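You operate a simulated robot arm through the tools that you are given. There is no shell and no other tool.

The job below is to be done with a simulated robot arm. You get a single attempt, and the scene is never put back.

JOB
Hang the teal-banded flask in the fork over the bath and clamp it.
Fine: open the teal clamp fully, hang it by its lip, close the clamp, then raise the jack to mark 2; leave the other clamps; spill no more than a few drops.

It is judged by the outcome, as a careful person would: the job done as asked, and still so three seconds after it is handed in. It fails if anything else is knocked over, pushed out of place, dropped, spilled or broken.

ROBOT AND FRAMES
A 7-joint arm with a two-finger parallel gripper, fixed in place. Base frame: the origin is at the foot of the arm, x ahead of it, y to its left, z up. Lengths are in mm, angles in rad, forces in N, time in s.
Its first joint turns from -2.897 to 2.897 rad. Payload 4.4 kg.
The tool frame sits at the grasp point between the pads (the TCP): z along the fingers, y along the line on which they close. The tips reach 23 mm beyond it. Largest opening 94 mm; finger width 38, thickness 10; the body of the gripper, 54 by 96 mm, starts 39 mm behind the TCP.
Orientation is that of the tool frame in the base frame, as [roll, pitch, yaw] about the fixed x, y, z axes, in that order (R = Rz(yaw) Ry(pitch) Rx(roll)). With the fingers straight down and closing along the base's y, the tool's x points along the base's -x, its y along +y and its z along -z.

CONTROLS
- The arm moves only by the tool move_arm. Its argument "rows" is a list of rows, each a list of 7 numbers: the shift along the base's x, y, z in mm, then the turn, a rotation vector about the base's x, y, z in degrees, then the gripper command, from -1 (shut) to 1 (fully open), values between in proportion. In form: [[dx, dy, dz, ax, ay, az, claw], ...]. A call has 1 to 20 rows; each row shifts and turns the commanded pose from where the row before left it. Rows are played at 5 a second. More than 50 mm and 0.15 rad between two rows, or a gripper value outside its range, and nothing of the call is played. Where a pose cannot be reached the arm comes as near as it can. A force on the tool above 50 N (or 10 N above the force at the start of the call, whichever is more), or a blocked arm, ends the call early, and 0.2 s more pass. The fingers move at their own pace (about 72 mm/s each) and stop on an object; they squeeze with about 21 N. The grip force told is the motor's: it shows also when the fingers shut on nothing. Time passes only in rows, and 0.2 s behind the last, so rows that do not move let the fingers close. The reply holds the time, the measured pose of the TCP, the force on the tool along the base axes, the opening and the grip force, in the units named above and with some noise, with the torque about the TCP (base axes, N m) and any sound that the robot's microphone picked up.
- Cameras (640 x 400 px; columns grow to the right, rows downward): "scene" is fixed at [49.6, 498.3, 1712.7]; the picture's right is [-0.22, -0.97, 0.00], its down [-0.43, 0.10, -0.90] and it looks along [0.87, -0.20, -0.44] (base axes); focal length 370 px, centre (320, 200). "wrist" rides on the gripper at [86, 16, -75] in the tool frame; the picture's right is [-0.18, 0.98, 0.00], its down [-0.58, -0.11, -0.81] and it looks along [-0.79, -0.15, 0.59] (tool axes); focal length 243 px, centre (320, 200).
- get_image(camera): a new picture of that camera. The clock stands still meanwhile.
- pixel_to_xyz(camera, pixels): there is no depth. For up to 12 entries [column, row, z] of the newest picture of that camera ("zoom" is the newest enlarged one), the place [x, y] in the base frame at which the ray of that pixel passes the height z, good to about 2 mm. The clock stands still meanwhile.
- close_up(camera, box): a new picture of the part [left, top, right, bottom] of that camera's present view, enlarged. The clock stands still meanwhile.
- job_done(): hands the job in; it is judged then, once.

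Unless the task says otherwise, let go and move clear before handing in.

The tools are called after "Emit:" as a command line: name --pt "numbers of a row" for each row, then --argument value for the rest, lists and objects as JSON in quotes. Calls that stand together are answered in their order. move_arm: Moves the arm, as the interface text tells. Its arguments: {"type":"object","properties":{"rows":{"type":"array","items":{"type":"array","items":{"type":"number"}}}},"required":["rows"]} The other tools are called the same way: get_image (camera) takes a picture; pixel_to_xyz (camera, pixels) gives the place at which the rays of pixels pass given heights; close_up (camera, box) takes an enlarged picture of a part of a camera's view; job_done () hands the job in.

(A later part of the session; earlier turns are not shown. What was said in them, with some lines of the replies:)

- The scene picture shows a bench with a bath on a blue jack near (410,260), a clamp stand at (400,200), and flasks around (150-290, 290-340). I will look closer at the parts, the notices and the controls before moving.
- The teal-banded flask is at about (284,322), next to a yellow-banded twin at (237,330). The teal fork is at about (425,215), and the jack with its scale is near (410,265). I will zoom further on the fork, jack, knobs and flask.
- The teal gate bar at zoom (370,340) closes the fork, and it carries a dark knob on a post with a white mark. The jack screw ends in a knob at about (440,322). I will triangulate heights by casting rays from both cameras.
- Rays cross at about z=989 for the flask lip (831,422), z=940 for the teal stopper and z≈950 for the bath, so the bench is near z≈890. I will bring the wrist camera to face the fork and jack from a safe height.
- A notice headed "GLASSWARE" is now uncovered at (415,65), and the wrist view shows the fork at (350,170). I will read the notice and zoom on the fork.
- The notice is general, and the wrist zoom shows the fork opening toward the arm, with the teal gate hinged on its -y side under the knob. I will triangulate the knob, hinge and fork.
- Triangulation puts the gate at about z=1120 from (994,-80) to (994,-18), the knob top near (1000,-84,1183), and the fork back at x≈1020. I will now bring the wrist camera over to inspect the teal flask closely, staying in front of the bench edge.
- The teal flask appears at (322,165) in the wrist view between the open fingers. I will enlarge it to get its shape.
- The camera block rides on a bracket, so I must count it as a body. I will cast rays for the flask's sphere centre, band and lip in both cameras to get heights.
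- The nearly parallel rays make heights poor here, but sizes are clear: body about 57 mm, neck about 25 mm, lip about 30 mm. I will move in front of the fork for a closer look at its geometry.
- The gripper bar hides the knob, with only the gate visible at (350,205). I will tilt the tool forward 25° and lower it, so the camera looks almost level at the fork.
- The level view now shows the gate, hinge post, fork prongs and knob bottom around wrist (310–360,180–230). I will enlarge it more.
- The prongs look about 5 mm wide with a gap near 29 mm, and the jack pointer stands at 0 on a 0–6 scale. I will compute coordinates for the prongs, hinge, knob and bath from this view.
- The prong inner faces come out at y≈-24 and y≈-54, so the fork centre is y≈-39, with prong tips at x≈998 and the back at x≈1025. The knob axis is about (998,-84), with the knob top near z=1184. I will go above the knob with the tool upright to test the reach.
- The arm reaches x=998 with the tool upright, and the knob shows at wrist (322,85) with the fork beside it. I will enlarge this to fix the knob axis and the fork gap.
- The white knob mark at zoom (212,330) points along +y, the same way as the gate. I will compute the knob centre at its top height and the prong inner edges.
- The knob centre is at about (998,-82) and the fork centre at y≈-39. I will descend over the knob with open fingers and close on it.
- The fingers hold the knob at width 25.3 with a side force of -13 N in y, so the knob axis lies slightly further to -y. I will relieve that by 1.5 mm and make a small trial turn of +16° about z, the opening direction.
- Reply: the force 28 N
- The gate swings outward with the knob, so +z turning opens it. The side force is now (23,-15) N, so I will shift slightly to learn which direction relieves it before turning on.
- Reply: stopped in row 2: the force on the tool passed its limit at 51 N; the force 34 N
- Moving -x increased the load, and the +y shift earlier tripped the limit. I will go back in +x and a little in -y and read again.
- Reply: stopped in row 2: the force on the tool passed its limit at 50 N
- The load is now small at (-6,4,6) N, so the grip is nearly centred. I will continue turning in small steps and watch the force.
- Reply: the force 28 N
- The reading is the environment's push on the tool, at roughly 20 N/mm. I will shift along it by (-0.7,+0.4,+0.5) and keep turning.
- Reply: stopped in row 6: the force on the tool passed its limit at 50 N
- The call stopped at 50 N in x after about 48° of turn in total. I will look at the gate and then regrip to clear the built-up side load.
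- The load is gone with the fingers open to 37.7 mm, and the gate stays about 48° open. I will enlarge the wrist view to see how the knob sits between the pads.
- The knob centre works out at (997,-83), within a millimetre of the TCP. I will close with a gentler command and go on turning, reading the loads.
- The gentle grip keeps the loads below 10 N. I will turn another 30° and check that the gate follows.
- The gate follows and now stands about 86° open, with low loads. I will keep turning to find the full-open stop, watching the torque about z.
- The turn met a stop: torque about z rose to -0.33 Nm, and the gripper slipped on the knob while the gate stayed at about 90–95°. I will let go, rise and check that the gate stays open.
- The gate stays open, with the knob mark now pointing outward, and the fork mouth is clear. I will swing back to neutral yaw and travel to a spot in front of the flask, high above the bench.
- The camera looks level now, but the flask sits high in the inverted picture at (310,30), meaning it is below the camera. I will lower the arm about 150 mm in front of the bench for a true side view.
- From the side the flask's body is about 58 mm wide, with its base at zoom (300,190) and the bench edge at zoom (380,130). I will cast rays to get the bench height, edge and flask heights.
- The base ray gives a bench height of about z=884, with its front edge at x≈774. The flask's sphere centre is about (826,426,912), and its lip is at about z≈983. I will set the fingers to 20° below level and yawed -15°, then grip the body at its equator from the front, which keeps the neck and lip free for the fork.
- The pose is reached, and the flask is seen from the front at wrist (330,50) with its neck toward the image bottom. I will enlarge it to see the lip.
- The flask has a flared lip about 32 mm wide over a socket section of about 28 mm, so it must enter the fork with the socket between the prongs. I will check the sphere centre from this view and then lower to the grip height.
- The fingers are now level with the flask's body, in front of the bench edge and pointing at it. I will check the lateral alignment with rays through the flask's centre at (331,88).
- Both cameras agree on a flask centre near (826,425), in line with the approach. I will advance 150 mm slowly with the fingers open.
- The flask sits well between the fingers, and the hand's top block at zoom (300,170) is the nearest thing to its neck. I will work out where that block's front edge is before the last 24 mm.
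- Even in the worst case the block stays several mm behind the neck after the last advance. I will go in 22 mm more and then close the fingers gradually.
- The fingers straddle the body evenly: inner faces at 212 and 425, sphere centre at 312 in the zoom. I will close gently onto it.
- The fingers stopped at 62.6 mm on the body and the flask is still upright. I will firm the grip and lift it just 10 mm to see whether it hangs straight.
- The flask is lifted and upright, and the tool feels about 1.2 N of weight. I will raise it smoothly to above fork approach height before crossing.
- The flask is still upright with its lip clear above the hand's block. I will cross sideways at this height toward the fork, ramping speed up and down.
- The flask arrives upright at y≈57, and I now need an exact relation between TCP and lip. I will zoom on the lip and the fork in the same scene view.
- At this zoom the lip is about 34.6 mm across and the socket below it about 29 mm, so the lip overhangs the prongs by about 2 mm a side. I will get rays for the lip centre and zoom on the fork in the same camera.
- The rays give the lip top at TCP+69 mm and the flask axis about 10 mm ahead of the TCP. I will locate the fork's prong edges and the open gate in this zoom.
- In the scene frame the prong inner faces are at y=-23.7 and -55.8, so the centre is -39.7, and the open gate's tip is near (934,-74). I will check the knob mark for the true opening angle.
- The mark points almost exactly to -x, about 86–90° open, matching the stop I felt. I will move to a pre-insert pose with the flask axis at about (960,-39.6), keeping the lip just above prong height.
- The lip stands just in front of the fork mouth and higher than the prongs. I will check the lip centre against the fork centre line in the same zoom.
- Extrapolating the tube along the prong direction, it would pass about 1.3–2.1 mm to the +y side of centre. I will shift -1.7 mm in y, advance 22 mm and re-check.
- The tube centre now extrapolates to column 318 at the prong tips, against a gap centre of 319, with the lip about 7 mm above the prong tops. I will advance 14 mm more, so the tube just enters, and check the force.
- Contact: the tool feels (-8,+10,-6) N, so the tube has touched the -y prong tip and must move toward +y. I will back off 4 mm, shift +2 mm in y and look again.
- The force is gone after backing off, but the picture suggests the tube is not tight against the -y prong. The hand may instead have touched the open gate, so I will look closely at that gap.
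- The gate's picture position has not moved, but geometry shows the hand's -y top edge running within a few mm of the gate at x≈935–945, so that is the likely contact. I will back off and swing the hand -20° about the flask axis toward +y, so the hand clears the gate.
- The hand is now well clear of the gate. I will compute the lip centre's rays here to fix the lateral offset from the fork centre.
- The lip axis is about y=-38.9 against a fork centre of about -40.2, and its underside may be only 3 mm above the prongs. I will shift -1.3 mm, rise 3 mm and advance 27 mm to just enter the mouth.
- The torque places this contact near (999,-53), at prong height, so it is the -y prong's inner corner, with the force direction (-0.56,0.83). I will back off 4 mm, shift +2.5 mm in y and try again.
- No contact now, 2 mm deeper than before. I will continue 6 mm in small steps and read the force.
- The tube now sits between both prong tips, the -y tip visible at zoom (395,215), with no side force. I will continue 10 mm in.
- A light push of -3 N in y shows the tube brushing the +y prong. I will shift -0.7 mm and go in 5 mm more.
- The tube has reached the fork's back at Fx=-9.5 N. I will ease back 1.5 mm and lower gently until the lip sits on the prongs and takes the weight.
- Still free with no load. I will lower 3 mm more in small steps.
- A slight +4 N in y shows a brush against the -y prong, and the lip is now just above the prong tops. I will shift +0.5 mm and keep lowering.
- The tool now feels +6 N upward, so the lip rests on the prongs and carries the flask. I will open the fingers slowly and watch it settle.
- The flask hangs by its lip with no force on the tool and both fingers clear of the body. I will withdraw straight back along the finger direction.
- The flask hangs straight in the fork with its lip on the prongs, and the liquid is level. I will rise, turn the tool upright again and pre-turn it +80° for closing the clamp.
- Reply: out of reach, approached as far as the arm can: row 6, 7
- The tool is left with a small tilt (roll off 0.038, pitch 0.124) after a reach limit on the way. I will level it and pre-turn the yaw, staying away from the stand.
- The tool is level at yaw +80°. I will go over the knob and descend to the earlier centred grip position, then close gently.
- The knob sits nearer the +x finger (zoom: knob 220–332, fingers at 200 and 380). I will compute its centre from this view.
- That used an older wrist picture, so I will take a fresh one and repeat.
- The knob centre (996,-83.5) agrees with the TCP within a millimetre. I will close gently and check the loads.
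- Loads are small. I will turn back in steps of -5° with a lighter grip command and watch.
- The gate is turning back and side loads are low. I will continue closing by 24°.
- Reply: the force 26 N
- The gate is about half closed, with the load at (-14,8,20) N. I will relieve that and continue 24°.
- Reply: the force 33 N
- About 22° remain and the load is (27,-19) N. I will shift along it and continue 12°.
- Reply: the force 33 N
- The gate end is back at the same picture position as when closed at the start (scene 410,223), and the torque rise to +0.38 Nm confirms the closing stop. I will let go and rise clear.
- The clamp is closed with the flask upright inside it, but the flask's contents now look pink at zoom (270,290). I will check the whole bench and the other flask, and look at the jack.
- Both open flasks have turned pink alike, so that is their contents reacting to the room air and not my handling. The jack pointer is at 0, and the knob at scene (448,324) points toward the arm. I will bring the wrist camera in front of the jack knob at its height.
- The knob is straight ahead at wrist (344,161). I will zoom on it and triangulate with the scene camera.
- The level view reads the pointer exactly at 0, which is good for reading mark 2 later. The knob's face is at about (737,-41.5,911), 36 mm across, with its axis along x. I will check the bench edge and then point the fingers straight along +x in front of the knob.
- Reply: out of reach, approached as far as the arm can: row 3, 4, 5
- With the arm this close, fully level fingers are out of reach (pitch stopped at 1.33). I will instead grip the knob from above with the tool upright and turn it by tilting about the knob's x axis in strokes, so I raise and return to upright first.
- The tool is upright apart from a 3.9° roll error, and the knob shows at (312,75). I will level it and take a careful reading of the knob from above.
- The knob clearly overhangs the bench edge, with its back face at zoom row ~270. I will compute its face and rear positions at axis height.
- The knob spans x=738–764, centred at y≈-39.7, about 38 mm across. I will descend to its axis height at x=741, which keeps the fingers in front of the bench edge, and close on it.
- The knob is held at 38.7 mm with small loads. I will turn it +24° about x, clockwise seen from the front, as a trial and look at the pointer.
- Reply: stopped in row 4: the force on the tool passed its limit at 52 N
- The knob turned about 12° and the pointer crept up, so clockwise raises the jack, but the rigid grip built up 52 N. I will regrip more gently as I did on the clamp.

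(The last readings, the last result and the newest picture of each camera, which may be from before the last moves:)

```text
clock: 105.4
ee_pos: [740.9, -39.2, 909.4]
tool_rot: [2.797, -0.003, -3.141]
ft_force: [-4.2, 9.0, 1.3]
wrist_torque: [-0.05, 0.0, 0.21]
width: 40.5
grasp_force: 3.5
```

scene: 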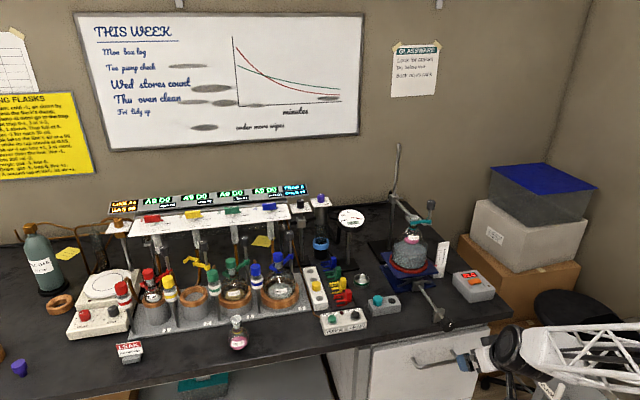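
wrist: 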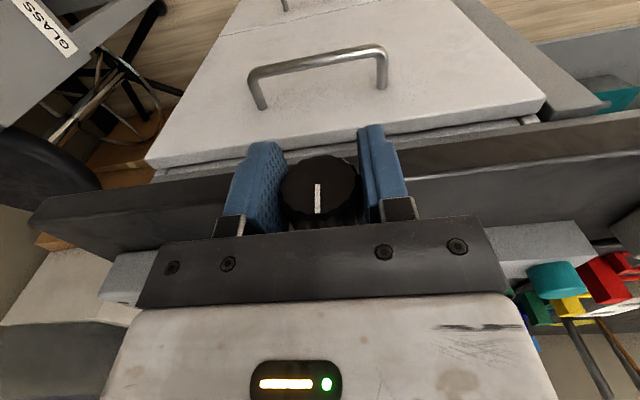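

The gentle grip holds the loads under 10 N. I will go on to about 45° of tilt.

Emit:
move_arm --pt "0 0.3 0 4 0 0 -0.24" --pt "0 0 0 4 0 0 -0.24" --pt "0 0 0 4 0 0 -0.24" --pt "0 0 0 4 0 0 -0.24" --pt "0 0 0 4 0 0 -0.24" --pt "0 0 0 4 0 0 -0.24" --pt "0 0 0 0 0 0 -0.24"

Emit:
close_up --camera "scene" --box '[430, 235, 455, 280]'

Emit:
close_up --camera "wrist" --box '[210, 110, 430, 250]'

```text
clock: 107.0
ee_pos: [740.2, -38.4, 908.1]
tool_rot: [2.38, -0.003, -3.141]
ft_force: [-4.1, 9.0, 9.2]
wrist_torque: [-0.05, -0.26, 0.2]
width: 40.7
grasp_force: 6.0
```

```text
8.89 times, centred on (442, 258) of scene
```

zoom: 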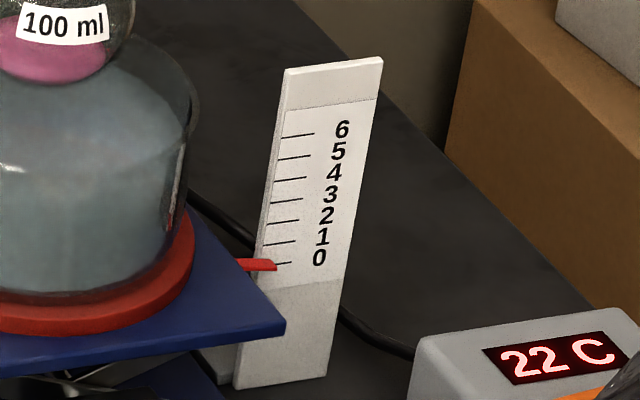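

```text
2.86 times, centred on (320, 180) of wrist
```

zoom: 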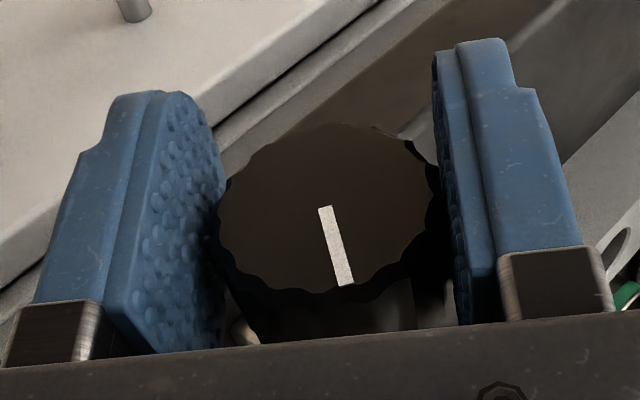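

The pointer has risen about a fifth of a mark for about 32° of knob turn, with the grip slipping slightly. I will ratchet: open a little, tilt back to -45°, regrip a bit firmer and turn again.

Emit:
move_arm --pt "0 0 0 0 0 0 0.05" --pt "0 0 0 0 0 0 0.05" --pt "0 0 0.5 -8 0 0 0.05" --pt "0 0 0.5 -8 0 0 0.05" --pt "0 0 0 -8 0 0 0.05" --pt "0 0 0 -8 0 0 0.05" --pt "0 0 0 -8 0 0 0.05" --pt "0 0 0 -8 0 0 0.05" --pt "0 0 0 -8 0 0 0.05" --pt "0 0 0 -8 0 0 0.05" --pt "0 0 0 -8 0 0 0.05" --pt "0 0 0 -8 0 0 0.05" --pt "0 0 0 -8 0 0 0.05" --pt "0 0 0 0 0 0 0.05"

Emit:
close_up --camera "wrist" --box '[210, 110, 430, 250]'

Emit:
get_image --camera "scene"

```text
clock: 110.0
ee_pos: [739.6, -40.6, 909.2]
tool_rot: [-2.367, 0.0, 3.137]
ft_force: [-0.1, -0.5, -0.1]
wrist_torque: [-0.02, 0.0, 0.01]
width: 49.2
grasp_force: 0.1
```

```text
2.86 times, centred on (320, 180) of wrist
```

zoom: 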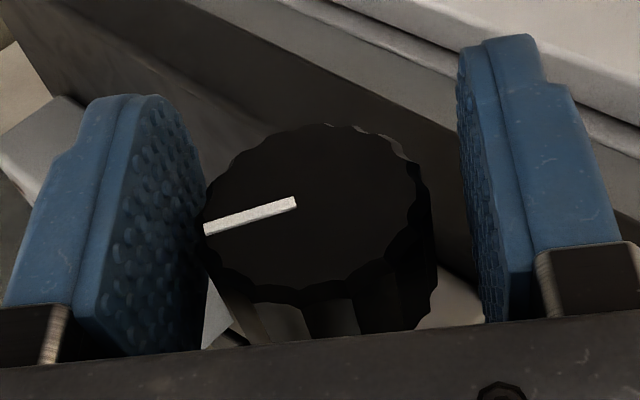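

```text
taken
```

scene: 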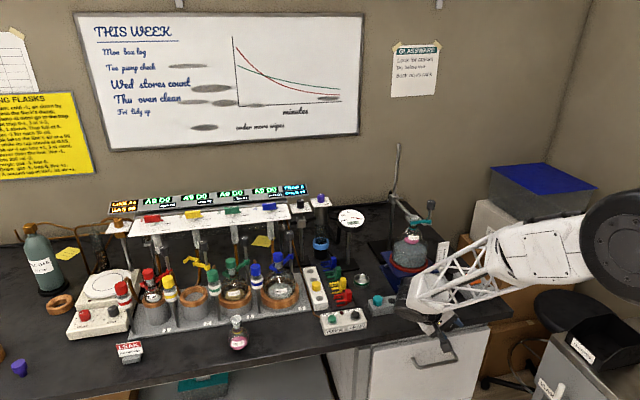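

The knob sits nearer the left finger in this tilted view, and the earlier forces also pushed +z, so the true axis is about 2.5 mm higher than the TCP. I will correct that, then close and check.

Emit:
move_arm --pt "0 0 1.3 0 0 0 0.05" --pt "0 0 1.2 0 0 0 0.05" --pt "0 0 0 0 0 0 -0.1" --pt "0 0 0 0 0 0 -0.2" --pt "0 0 0 0 0 0 -0.25" --pt "0 0 0 0 0 0 -0.25"

Emit:
close_up --camera "wrist" --box '[210, 110, 430, 250]'

```text
clock: 111.4
ee_pos: [739.3, -38.9, 912.4]
tool_rot: [-2.369, 0.0, 3.138]
ft_force: [1.6, 2.8, -1.9]
wrist_torque: [0.01, 0.21, 0.25]
width: 38.1
grasp_force: 44.7
```

```text
2.86 times, centred on (320, 180) of wrist
```

zoom: 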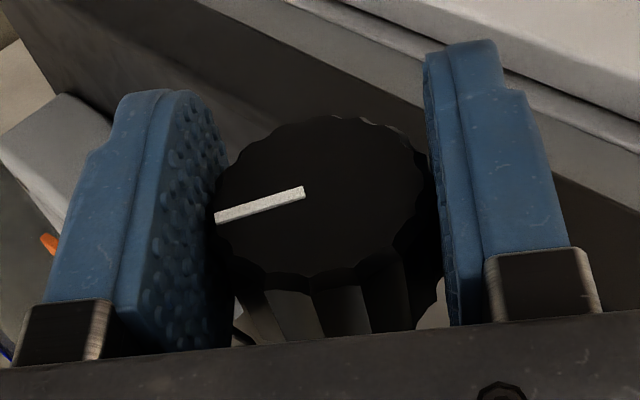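

Now the grip is centred with only about 3 N of load. I will turn +45° in steps and read.

Emit:
move_arm --pt "0 0 0 5 0 0 -0.25" --pt "0 0 0 5 0 0 -0.25" --pt "0 0 0 5 0 0 -0.25" --pt "0 0 0 5 0 0 -0.25" --pt "0 0 0 5 0 0 -0.25" --pt "0 0 0 5 0 0 -0.25" --pt "0 0 0 5 0 0 -0.25" --pt "0 0 0 5 0 0 -0.25" --pt "0 0 0 5 0 0 -0.25" --pt "0 0 0 0 0 0 -0.25"

Emit:
close_up --camera "wrist" --box '[210, 110, 430, 250]'

Emit:
close_up --camera "scene" --box '[430, 235, 455, 280]'

```text
clock: 113.6
ee_pos: [739.5, -40.9, 912.6]
tool_rot: [3.129, -0.002, 3.141]
ft_force: [-27.7, -31.8, 18.1]
wrist_torque: [-0.02, -0.47, -0.16]
width: 37.9
grasp_force: 44.6
```

```text
2.86 times, centred on (320, 180) of wrist
```

zoom: 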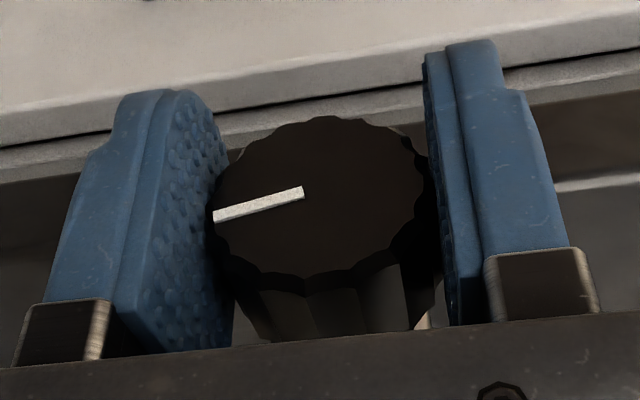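

```text
8.89 times, centred on (442, 258) of scene
```

zoom: 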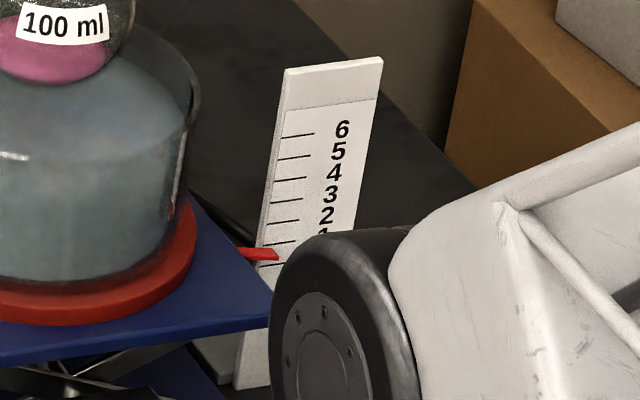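

The knob followed fully and the pointer is now past half a mark. The load reads (-28,-32,18) N, so I will shift along it and continue.

Emit:
move_arm --pt "-0.5 -0.6 0.3 0 0 0 -0.22" --pt "-0.5 -0.5 0.3 0 0 0 -0.22" --pt "0 0 0 0 0 0 -0.22"

Emit:
move_arm --pt "0 0 0 4 0 0 -0.22" --pt "0 0 0 4 0 0 -0.22" --pt "0 0 0 4 0 0 -0.22" --pt "0 0 0 4 0 0 -0.22" --pt "0 0 0 0 0 0 -0.22"

```text
clock: 114.4
ee_pos: [739.5, -40.0, 912.6]
tool_rot: [3.131, -0.001, 3.14]
ft_force: [13.0, -4.5, -6.3]
wrist_torque: [0.02, 0.06, 0.29]
width: 37.8
grasp_force: 44.8
```

```text
clock: 115.6
ee_pos: [739.9, -40.1, 912.8]
tool_rot: [2.85, -0.003, 3.138]
ft_force: [24.3, -4.1, -19.1]
wrist_torque: [-0.01, -0.31, 0.27]
width: 37.7
grasp_force: 44.6
```

Loads are moderate at (24,-4,-19) N. I will relieve and continue 28°.

Emit:
move_arm --pt "0.6 0 -0.6 0 0 0 -0.22" --pt "0 0 0 4 0 0 -0.22" --pt "0 0 0 4 0 0 -0.22" --pt "0 0 0 4 0 0 -0.22" --pt "0 0 0 4 0 0 -0.22" --pt "0 0 0 4 0 0 -0.22" --pt "0 0 0 4 0 0 -0.22" --pt "0 0 0 4 0 0 -0.22" --pt "0 0 0 0 0 0 -0.22"

Emit:
close_up --camera "scene" --box '[430, 235, 455, 280]'

Emit:
close_up --camera "wrist" --box '[210, 110, 430, 250]'

```text
clock: 117.6
ee_pos: [740.6, -40.2, 911.9]
tool_rot: [2.362, -0.004, 3.141]
ft_force: [-14.2, -38.6, -0.9]
wrist_torque: [0.02, -0.73, -0.4]
width: 38.3
grasp_force: 44.6
```

```text
8.89 times, centred on (442, 258) of scene
```

zoom: 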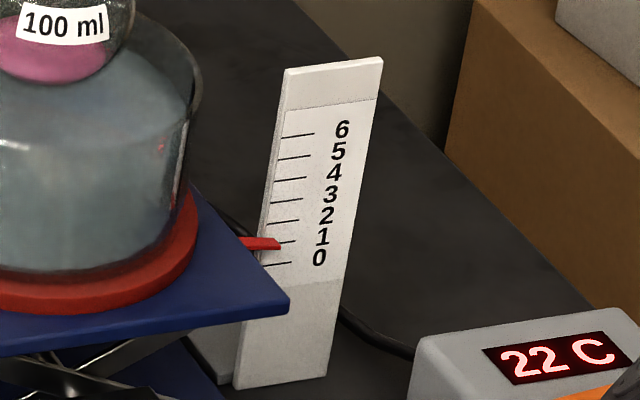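

```text
2.86 times, centred on (320, 180) of wrist
```

zoom: 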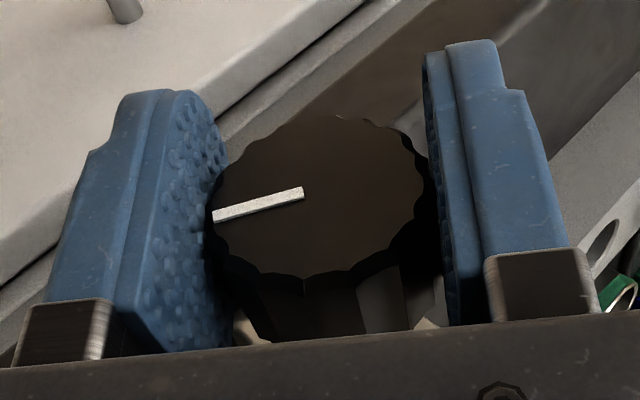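

The pointer is now near 1.25 marks after about 123° of knob turn, so about 75° more is needed. I will open, tilt back and regrip.

Emit:
move_arm --pt "0 0 0 0 0 0 0.05" --pt "0 0 0 0 0 0 0.05" --pt "0 0 0 -8 0 0 0.05" --pt "0 0 0 -8 0 0 0.05" --pt "0 0 0 -8 0 0 0.05" --pt "0 0 0 -8 0 0 0.05" --pt "0 0 0 -8 0 0 0.05" --pt "0 0 0 -8 0 0 0.05" --pt "0 0 0 -8 0 0 0.05" --pt "0 0 0 -8 0 0 0.05" --pt "0 0 0 -8 0 0 0.05" --pt "0 0 0 -8 0 0 0.05" --pt "0 0 0 -8 0 0 0.05" --pt "0 0 0 0 0 0 0.05"

Emit:
close_up --camera "wrist" --box '[210, 110, 430, 250]'

Emit:
close_up --camera "scene" --box '[385, 200, 460, 300]'

```text
clock: 120.6
ee_pos: [741.6, -40.2, 912.5]
tool_rot: [-2.383, -0.001, 3.136]
ft_force: [0.5, 0.0, -0.2]
wrist_torque: [0.0, -0.03, -0.01]
width: 49.4
grasp_force: 0.0
```

```text
2.86 times, centred on (320, 180) of wrist
```

zoom: 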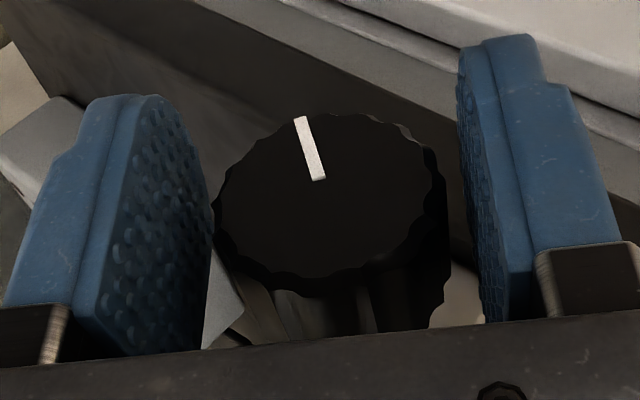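

```text
4.00 times, centred on (422, 250) of scene
```

zoom: 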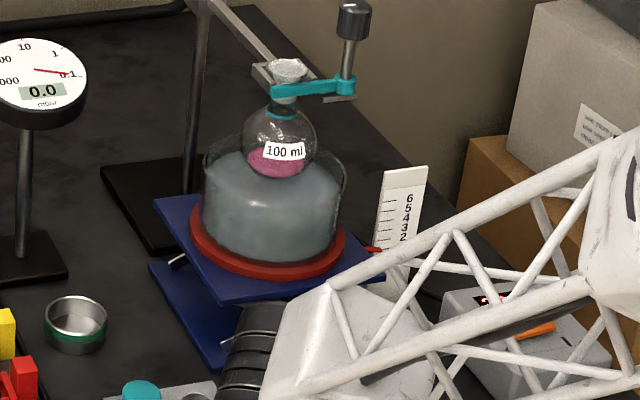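

The knob is well centred this time. I will regrip and turn +40°.

Emit:
move_arm --pt "0 0 0 0 0 0 -0.1" --pt "0 0 0 0 0 0 -0.2" --pt "0 0 0 0 0 0 -0.24" --pt "0 0 0 5 0 0 -0.24" --pt "0 0 0 5 0 0 -0.24" --pt "0 0 0 5 0 0 -0.24" --pt "0 0 0 5 0 0 -0.24" --pt "0 0 0 5 0 0 -0.24" --pt "0 0 0 5 0 0 -0.24" --pt "0 0 0 5 0 0 -0.24" --pt "0 0 0 5 0 0 -0.24" --pt "0 0 0 0 0 0 -0.24"

Emit:
close_up --camera "wrist" --box '[210, 110, 430, 250]'

Emit:
close_up --camera "scene" --box '[430, 235, 455, 280]'

```text
clock: 123.2
ee_pos: [740.0, -39.1, 912.4]
tool_rot: [-3.084, -0.002, 3.14]
ft_force: [32.2, 0.3, -13.8]
wrist_torque: [-0.04, 0.02, 0.14]
width: 38.3
grasp_force: 45.3
```

```text
2.86 times, centred on (320, 180) of wrist
```

zoom: 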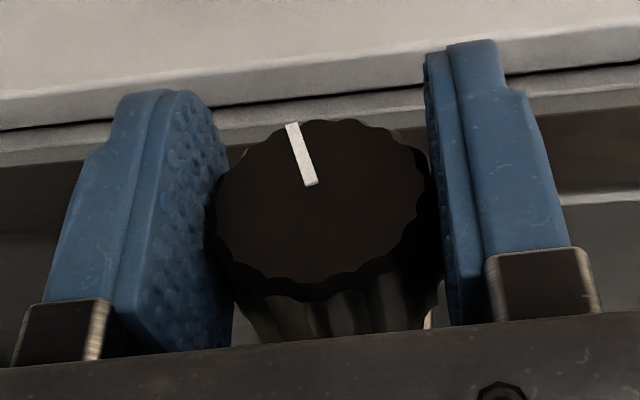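

```text
8.89 times, centred on (442, 258) of scene
```

zoom: 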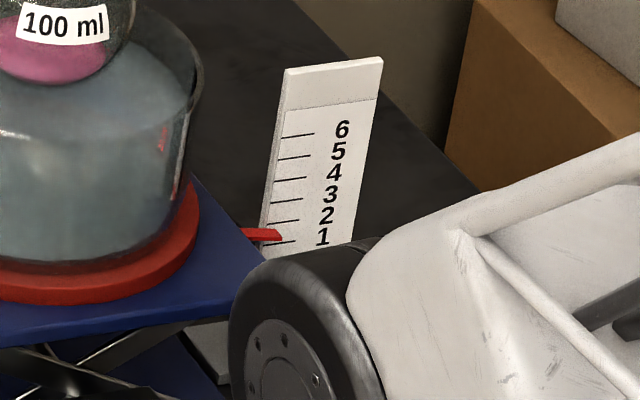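

The pointer is now at about 1.7 marks, roughly 86° of knob per mark. I will relieve the load and turn 16° more before taking a level reading.

Emit:
move_arm --pt "0.9 0 -0.4 0 0 0 -0.24" --pt "0 0 0 4 0 0 -0.24" --pt "0 0 0 4 0 0 -0.24" --pt "0 0 0 4 0 0 -0.24" --pt "0 0 0 4 0 0 -0.24" --pt "0 0 0 0 0 0 -0.24"

Emit:
close_up --camera "scene" --box '[430, 235, 455, 280]'

Emit:
close_up --camera "scene" --box '[432, 250, 448, 272]'

```text
clock: 124.6
ee_pos: [740.2, -40.3, 910.6]
tool_rot: [2.919, -0.004, 3.141]
ft_force: [-28.1, 14.9, 26.5]
wrist_torque: [-0.08, -0.28, 0.27]
width: 38.1
grasp_force: 45.2
```

```text
8.89 times, centred on (442, 258) of scene
```

zoom: 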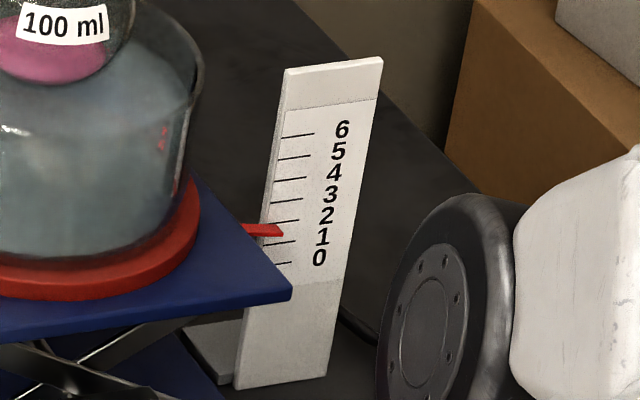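

```text
16.00 times, centred on (440, 261) of scene
```

zoom: 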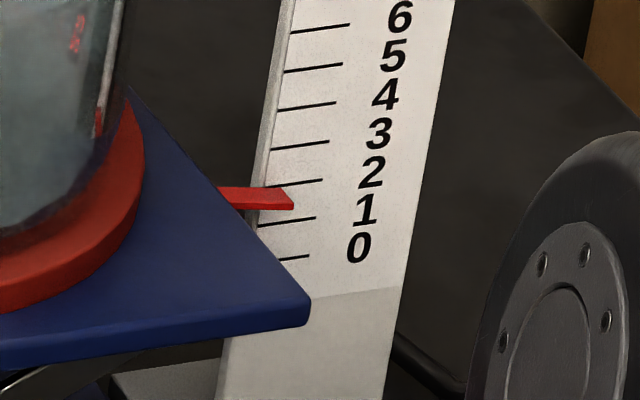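

Allowing for the constant parallax seen at 0 (about 0.3 mark), the pointer is near 1.9. I will turn 8° more, then release and back off for a level reading.

Emit:
move_arm --pt "-0.8 0.4 0.8 0 0 0 -0.24" --pt "0 0 0 4 0 0 -0.24" --pt "0 0 0 4 0 0 -0.24" --pt "0 0 0 0 0 0 -0.24" --pt "0 0 0 0 0 0 0.05" --pt "0 0 0 0 0 0 0.2" --pt "0 0 0 -7 0 0 0.2" --pt "0 0 0 -7 0 0 0.2" --pt "0 0 0 -7 0 0 0.2" --pt "0 0 20 0 0 0 0.5" --pt "0 0 30 0 0 0 0.5" --pt "0 0 30 0 0 0 0.5" --pt "-30 0 10 0 0 0 0.5" --pt "-40 0 0 0 0 0 0.5" --pt "-40 0 0 0 -7.4 0 0.5" --pt "-30 0 -10 0 -7.4 0 0.5" --pt "0 0 -20 0 -7.4 0 0.5" --pt "0 0 -20 0 -7.4 0 0.5" --pt "0 0 -20 0 -7.4 0 0.5" --pt "0 0 0 0 0 0 0.5"

Emit:
get_image --camera "wrist"

Emit:
close_up --camera "scene" --box '[432, 250, 448, 272]'

```text
clock: 128.8
ee_pos: [601.2, -40.5, 931.4]
tool_rot: [-3.135, 0.644, 3.14]
ft_force: [0.2, 0.0, -0.9]
wrist_torque: [0.03, 0.0, 0.0]
width: 70.3
grasp_force: 0.1
```

```text
taken
```

wrist: 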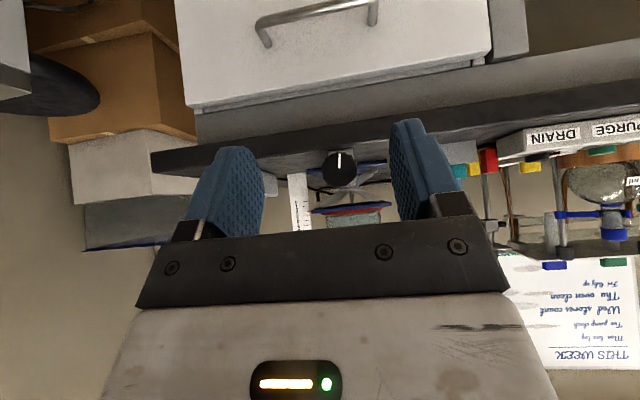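

```text
16.00 times, centred on (440, 261) of scene
```

zoom: 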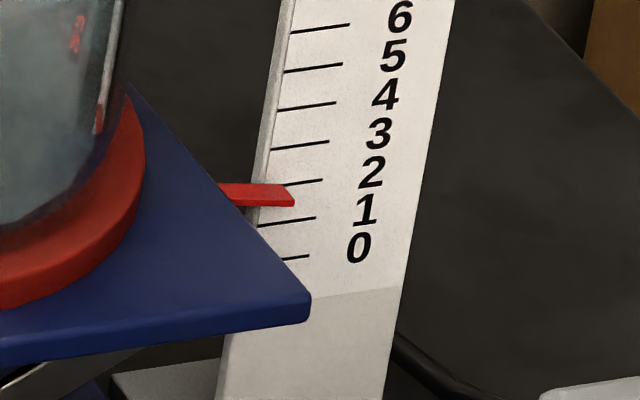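

Emit:
close_up --camera "wrist" --box '[270, 160, 350, 235]'

Emit:
close_up --camera "wrist" --box '[285, 170, 325, 230]'

```text
5.33 times, centred on (310, 198) of wrist
```

zoom: 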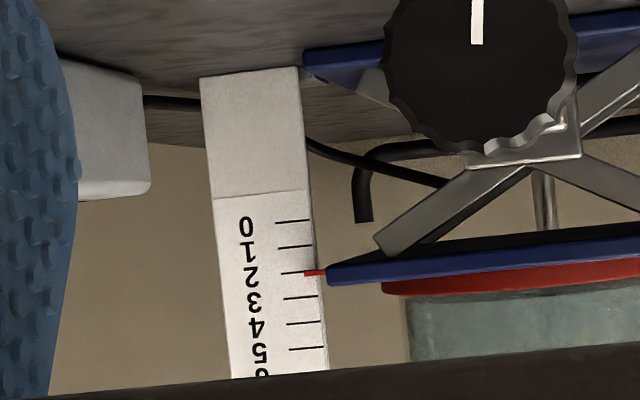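

```text
6.67 times, centred on (305, 200) of wrist
```

zoom: 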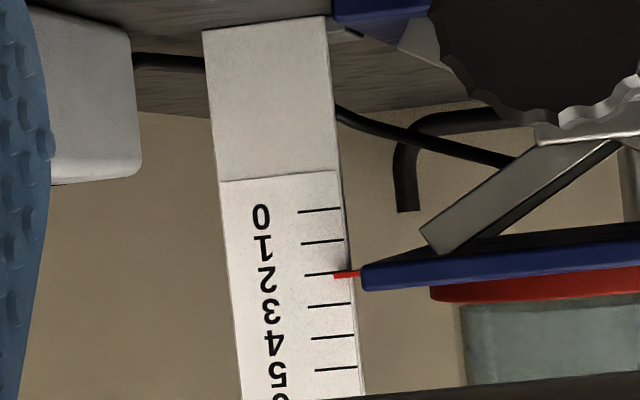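

The level view shows the pointer on mark 2 (zoom: pointer at row 274, mark 2 line at rows 272–275). I will check the knob mark angle and zoom further to be sure of it.

Emit:
close_up --camera "wrist" --box '[294, 200, 314, 220]'

Emit:
close_up --camera "wrist" --box '[310, 140, 370, 200]'

Emit:
close_up --camera "scene" --box '[390, 195, 440, 275]'

```text
16.00 times, centred on (304, 210) of wrist
```

zoom: 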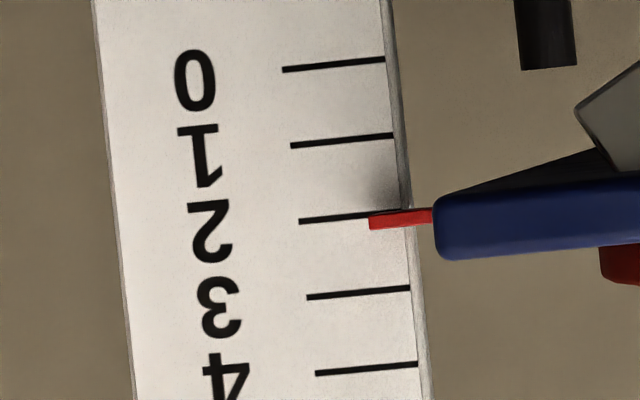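

```text
6.67 times, centred on (340, 170) of wrist
```

zoom: 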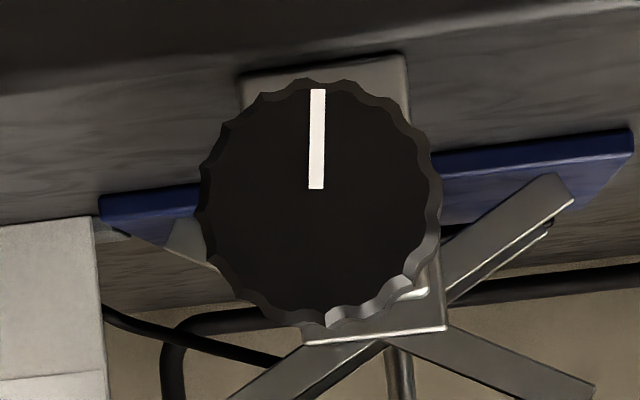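

```text
5.00 times, centred on (415, 235) of scene
```

zoom: 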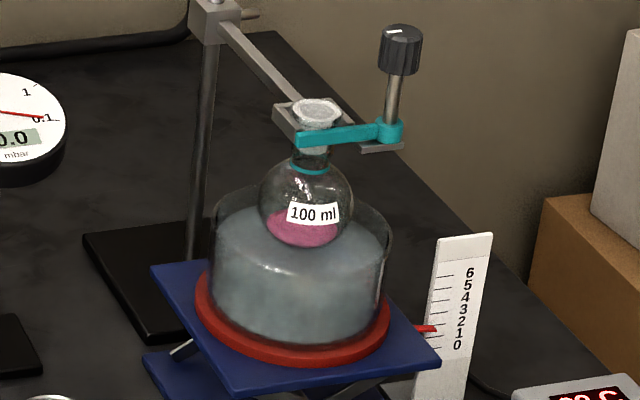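

The pointer reads about 2.08, and the knob mark shows about 190° turned at 90° per mark, so it is slightly high. I will go back and take off about 8° so it sits on mark 2.

Emit:
move_arm --pt "0 0 20 0 7.4 0 0.5" --pt "0 0 20 0 7.4 0 0.5" --pt "0 0 20 0 7.4 0 0.5" --pt "30 0 10 0 7.4 0 0.5" --pt "40 0 0 0 7.4 0 0.5" --pt "40 0 0 0 0 0 0.5" --pt "30 0 -10 0 0 0 0.5" --pt "0 0 0 0 0 0 0.5"

Emit:
get_image --camera "wrist"

```text
clock: 130.6
ee_pos: [744.3, -40.8, 992.1]
tool_rot: [-3.136, -0.003, 3.141]
ft_force: [0.2, 0.3, -0.5]
wrist_torque: [0.0, 0.0, -0.02]
width: 70.6
grasp_force: 0.0
```

```text
taken
```

wrist: 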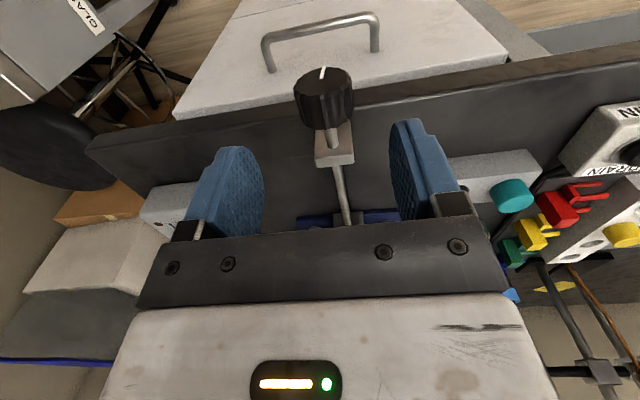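

The tool is upright above the knob again. I will descend, grip gently, turn back 8° and release.

Emit:
move_arm --pt "-2.5 0.5 -30 0 0 0 0.3" --pt "0 0 -30 0 0 0 0.2" --pt "0 0 -20 0 0 0 0.1" --pt "0 0 0 0 0 0 0" --pt "0 0 0 0 0 0 -0.1" --pt "0 0 0 0 0 0 -0.2" --pt "0 0 0 0 0 0 -0.24"

Emit:
close_up --camera "wrist" --box '[210, 110, 430, 250]'

Emit:
close_up --camera "scene" --box '[432, 250, 448, 272]'

```text
clock: 132.2
ee_pos: [737.6, -38.6, 911.7]
tool_rot: [-3.137, -0.005, 3.14]
ft_force: [3.4, -12.7, -1.7]
wrist_torque: [0.02, -0.07, 0.08]
width: 41.1
grasp_force: 6.2
```

```text
2.86 times, centred on (320, 180) of wrist
```

zoom: 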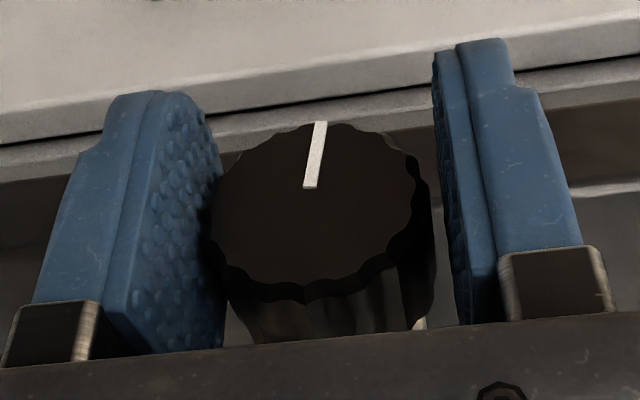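

```text
16.00 times, centred on (440, 261) of scene
```

zoom: 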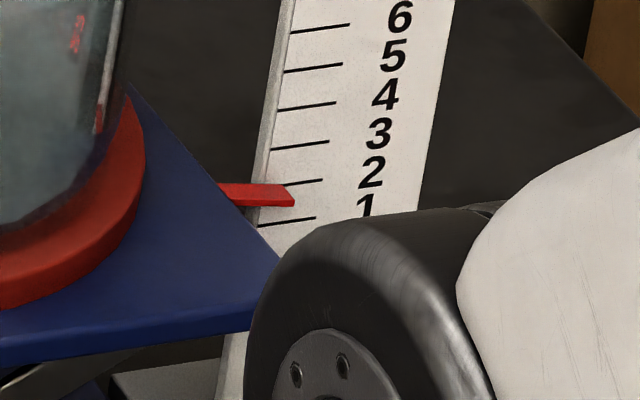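

The knob is held and its mark stands about 8° past vertical in the tool view. I will turn it back 8° and release.

Emit:
move_arm --pt "0 -0.4 0 0 0 0 -0.26" --pt "0 0 0 -3 0 0 -0.26" --pt "0 0 0 -3 0 0 -0.26" --pt "0 0 0 -2 0 0 -0.26" --pt "0 0 0 0 0 0 -0.26"

Emit:
close_up --camera "wrist" --box '[210, 110, 430, 250]'

Emit:
close_up --camera "scene" --box '[432, 250, 448, 272]'

```text
clock: 133.4
ee_pos: [738.6, -39.8, 912.6]
tool_rot: [-2.995, -0.005, 3.139]
ft_force: [-9.8, -8.7, 2.2]
wrist_torque: [-0.03, 1.01, -0.11]
width: 38.2
grasp_force: 45.1
```

```text
2.86 times, centred on (320, 180) of wrist
```

zoom: 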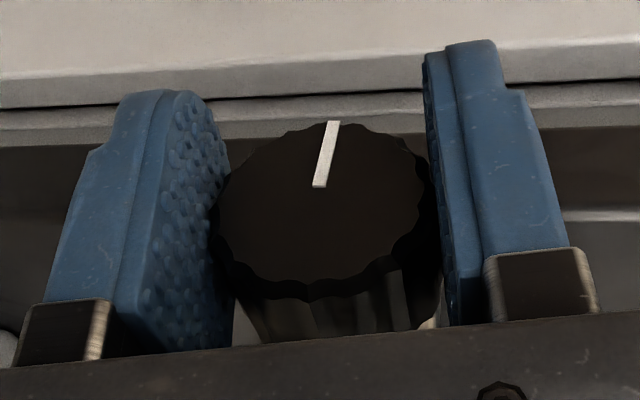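

```text
16.00 times, centred on (440, 261) of scene
```

zoom: 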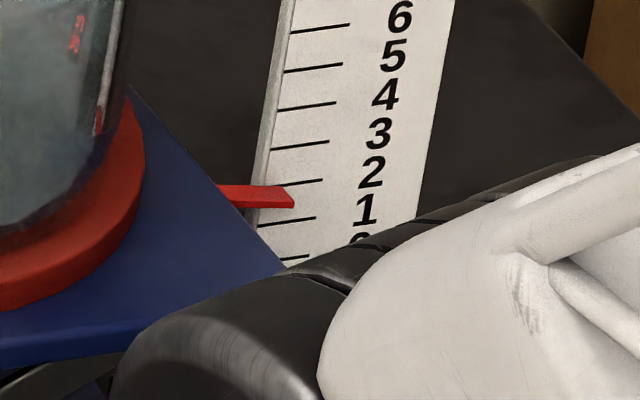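

The knob went back about 4° with some slip, and the pointer dropped slightly. The grip is now firm, so I will take 4° more and then release and look from the level view.

Emit:
move_arm --pt "0 0 0 -2 0 0 -0.26" --pt "0 0 0 -2 0 0 -0.26" --pt "0 0 0 0 0 0 -0.26" --pt "0 0 0 0 0 0 0.05" --pt "0 0 0 0 0 0 0.2" --pt "0 0 0 6 0 0 0.2" --pt "0 0 0 6 0 0 0.2" --pt "0 0 20 0 0 0 0.5" --pt "0 0 30 0 0 0 0.5" --pt "0 0 30 0 0 0 0.5" --pt "-30 0 10 0 0 0 0.5" --pt "-40 0 0 0 0 0 0.5" --pt "-40 0 0 0 -7.4 0 0.5" --pt "-30 0 -10 0 -7.4 0 0.5" --pt "0 0 -20 0 -7.4 0 0.5" --pt "0 0 -20 0 -7.4 0 0.5" --pt "0 0 -20 0 -7.4 0 0.5" --pt "0 0 0 0 0 0 0.5"

Emit:
get_image --camera "wrist"

Emit:
close_up --camera "wrist" --box '[294, 200, 314, 220]'

Emit:
close_up --camera "scene" --box '[390, 195, 440, 275]'

```text
clock: 137.2
ee_pos: [598.8, -39.2, 932.1]
tool_rot: [-3.136, 0.645, 3.141]
ft_force: [-0.1, 0.1, 0.0]
wrist_torque: [-0.01, 0.01, 0.0]
width: 70.6
grasp_force: 0.1
```

```text
taken
```

wrist: 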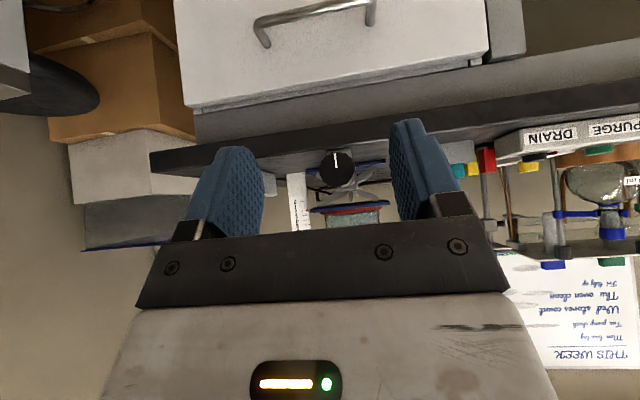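

```text
16.00 times, centred on (304, 210) of wrist
```

zoom: 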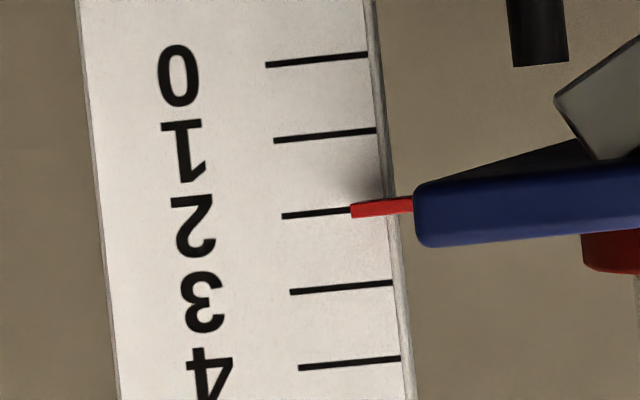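

```text
5.00 times, centred on (415, 235) of scene
```

zoom: 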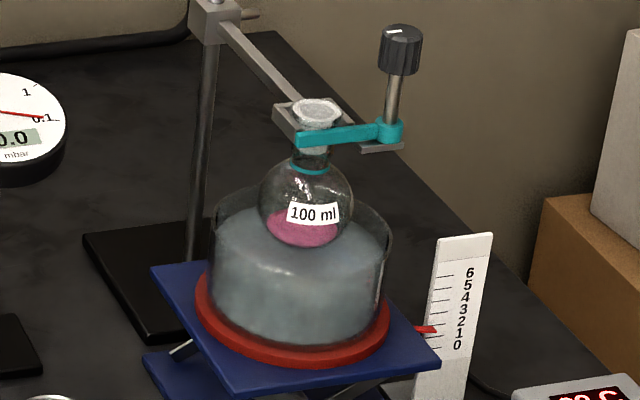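

The pointer now lies right on mark 2 (zoom row 208 against the mark 2 line at 210–215), and the flask sits in the bath, clamped. I will compare the clamp with its starting closed state and check the bench overall.

Emit:
close_up --camera "scene" --box '[380, 180, 444, 230]'

Emit:
close_up --camera "scene" --box '[400, 206, 432, 233]'

Emit:
get_image --camera "scene"

```text
8.00 times, centred on (412, 205) of scene
```

zoom: 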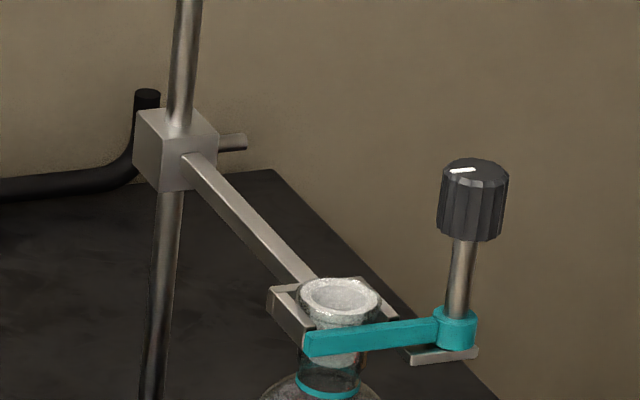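

```text
14.81 times, centred on (416, 220) of scene
```

zoom: 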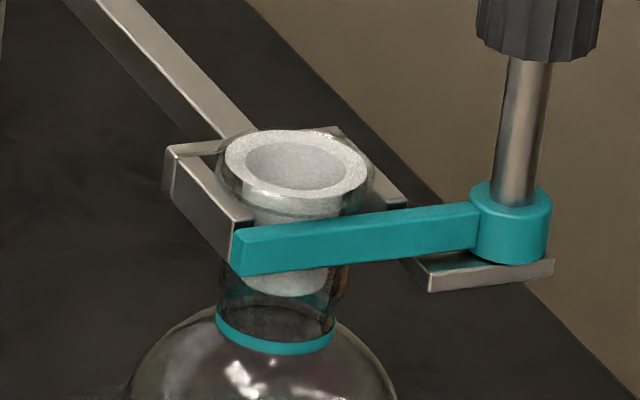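

```text
taken
```

scene: 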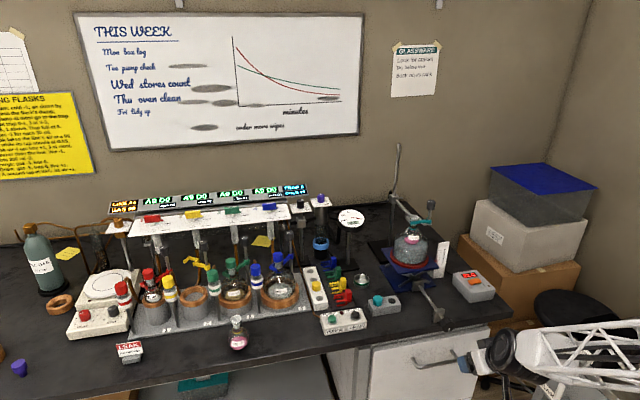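

The gate bar and knob mark match their starting closed state, the flask hangs upright by its lip, the jack reads 2, and everything else on the bench is where it was. The arm is clear, so I am handing in.

Emit:
job_done

```text
The job is handed in.
```

The teal-banded flask is hanging by its lip in the fork over the bath, with the teal clamp closed on it and the jack raised to mark 2. I have handed the job in, and no verdict has come back yet.

- **Clamp:** I turned it open until it met its stop at about 86–90°, and took that as fully open. After hanging the flask I turned it back. The bar and knob mark are now exactly where they were when closed at the start.
- **Jack:** I first overshot mark 2 slightly, then turned the knob back a few degrees. In a level view the pointer now sits on the mark 2 line.
- **Spills and contacts:** I saw no spill, and the flask stayed upright throughout. While sliding it into the fork, something touched lightly twice. One touch was the neck on a fork prong. The other may have been the gripper against the open clamp bar. Nothing moved out of place either time.
- **Colour change:** the contents of both open 100 ml flasks went from blue to pink while I worked. The yellow-banded flask, which I never touched, changed too, so I think it is the room air.

The other clamps and the rest of the bench are as they were, and the arm is clear.
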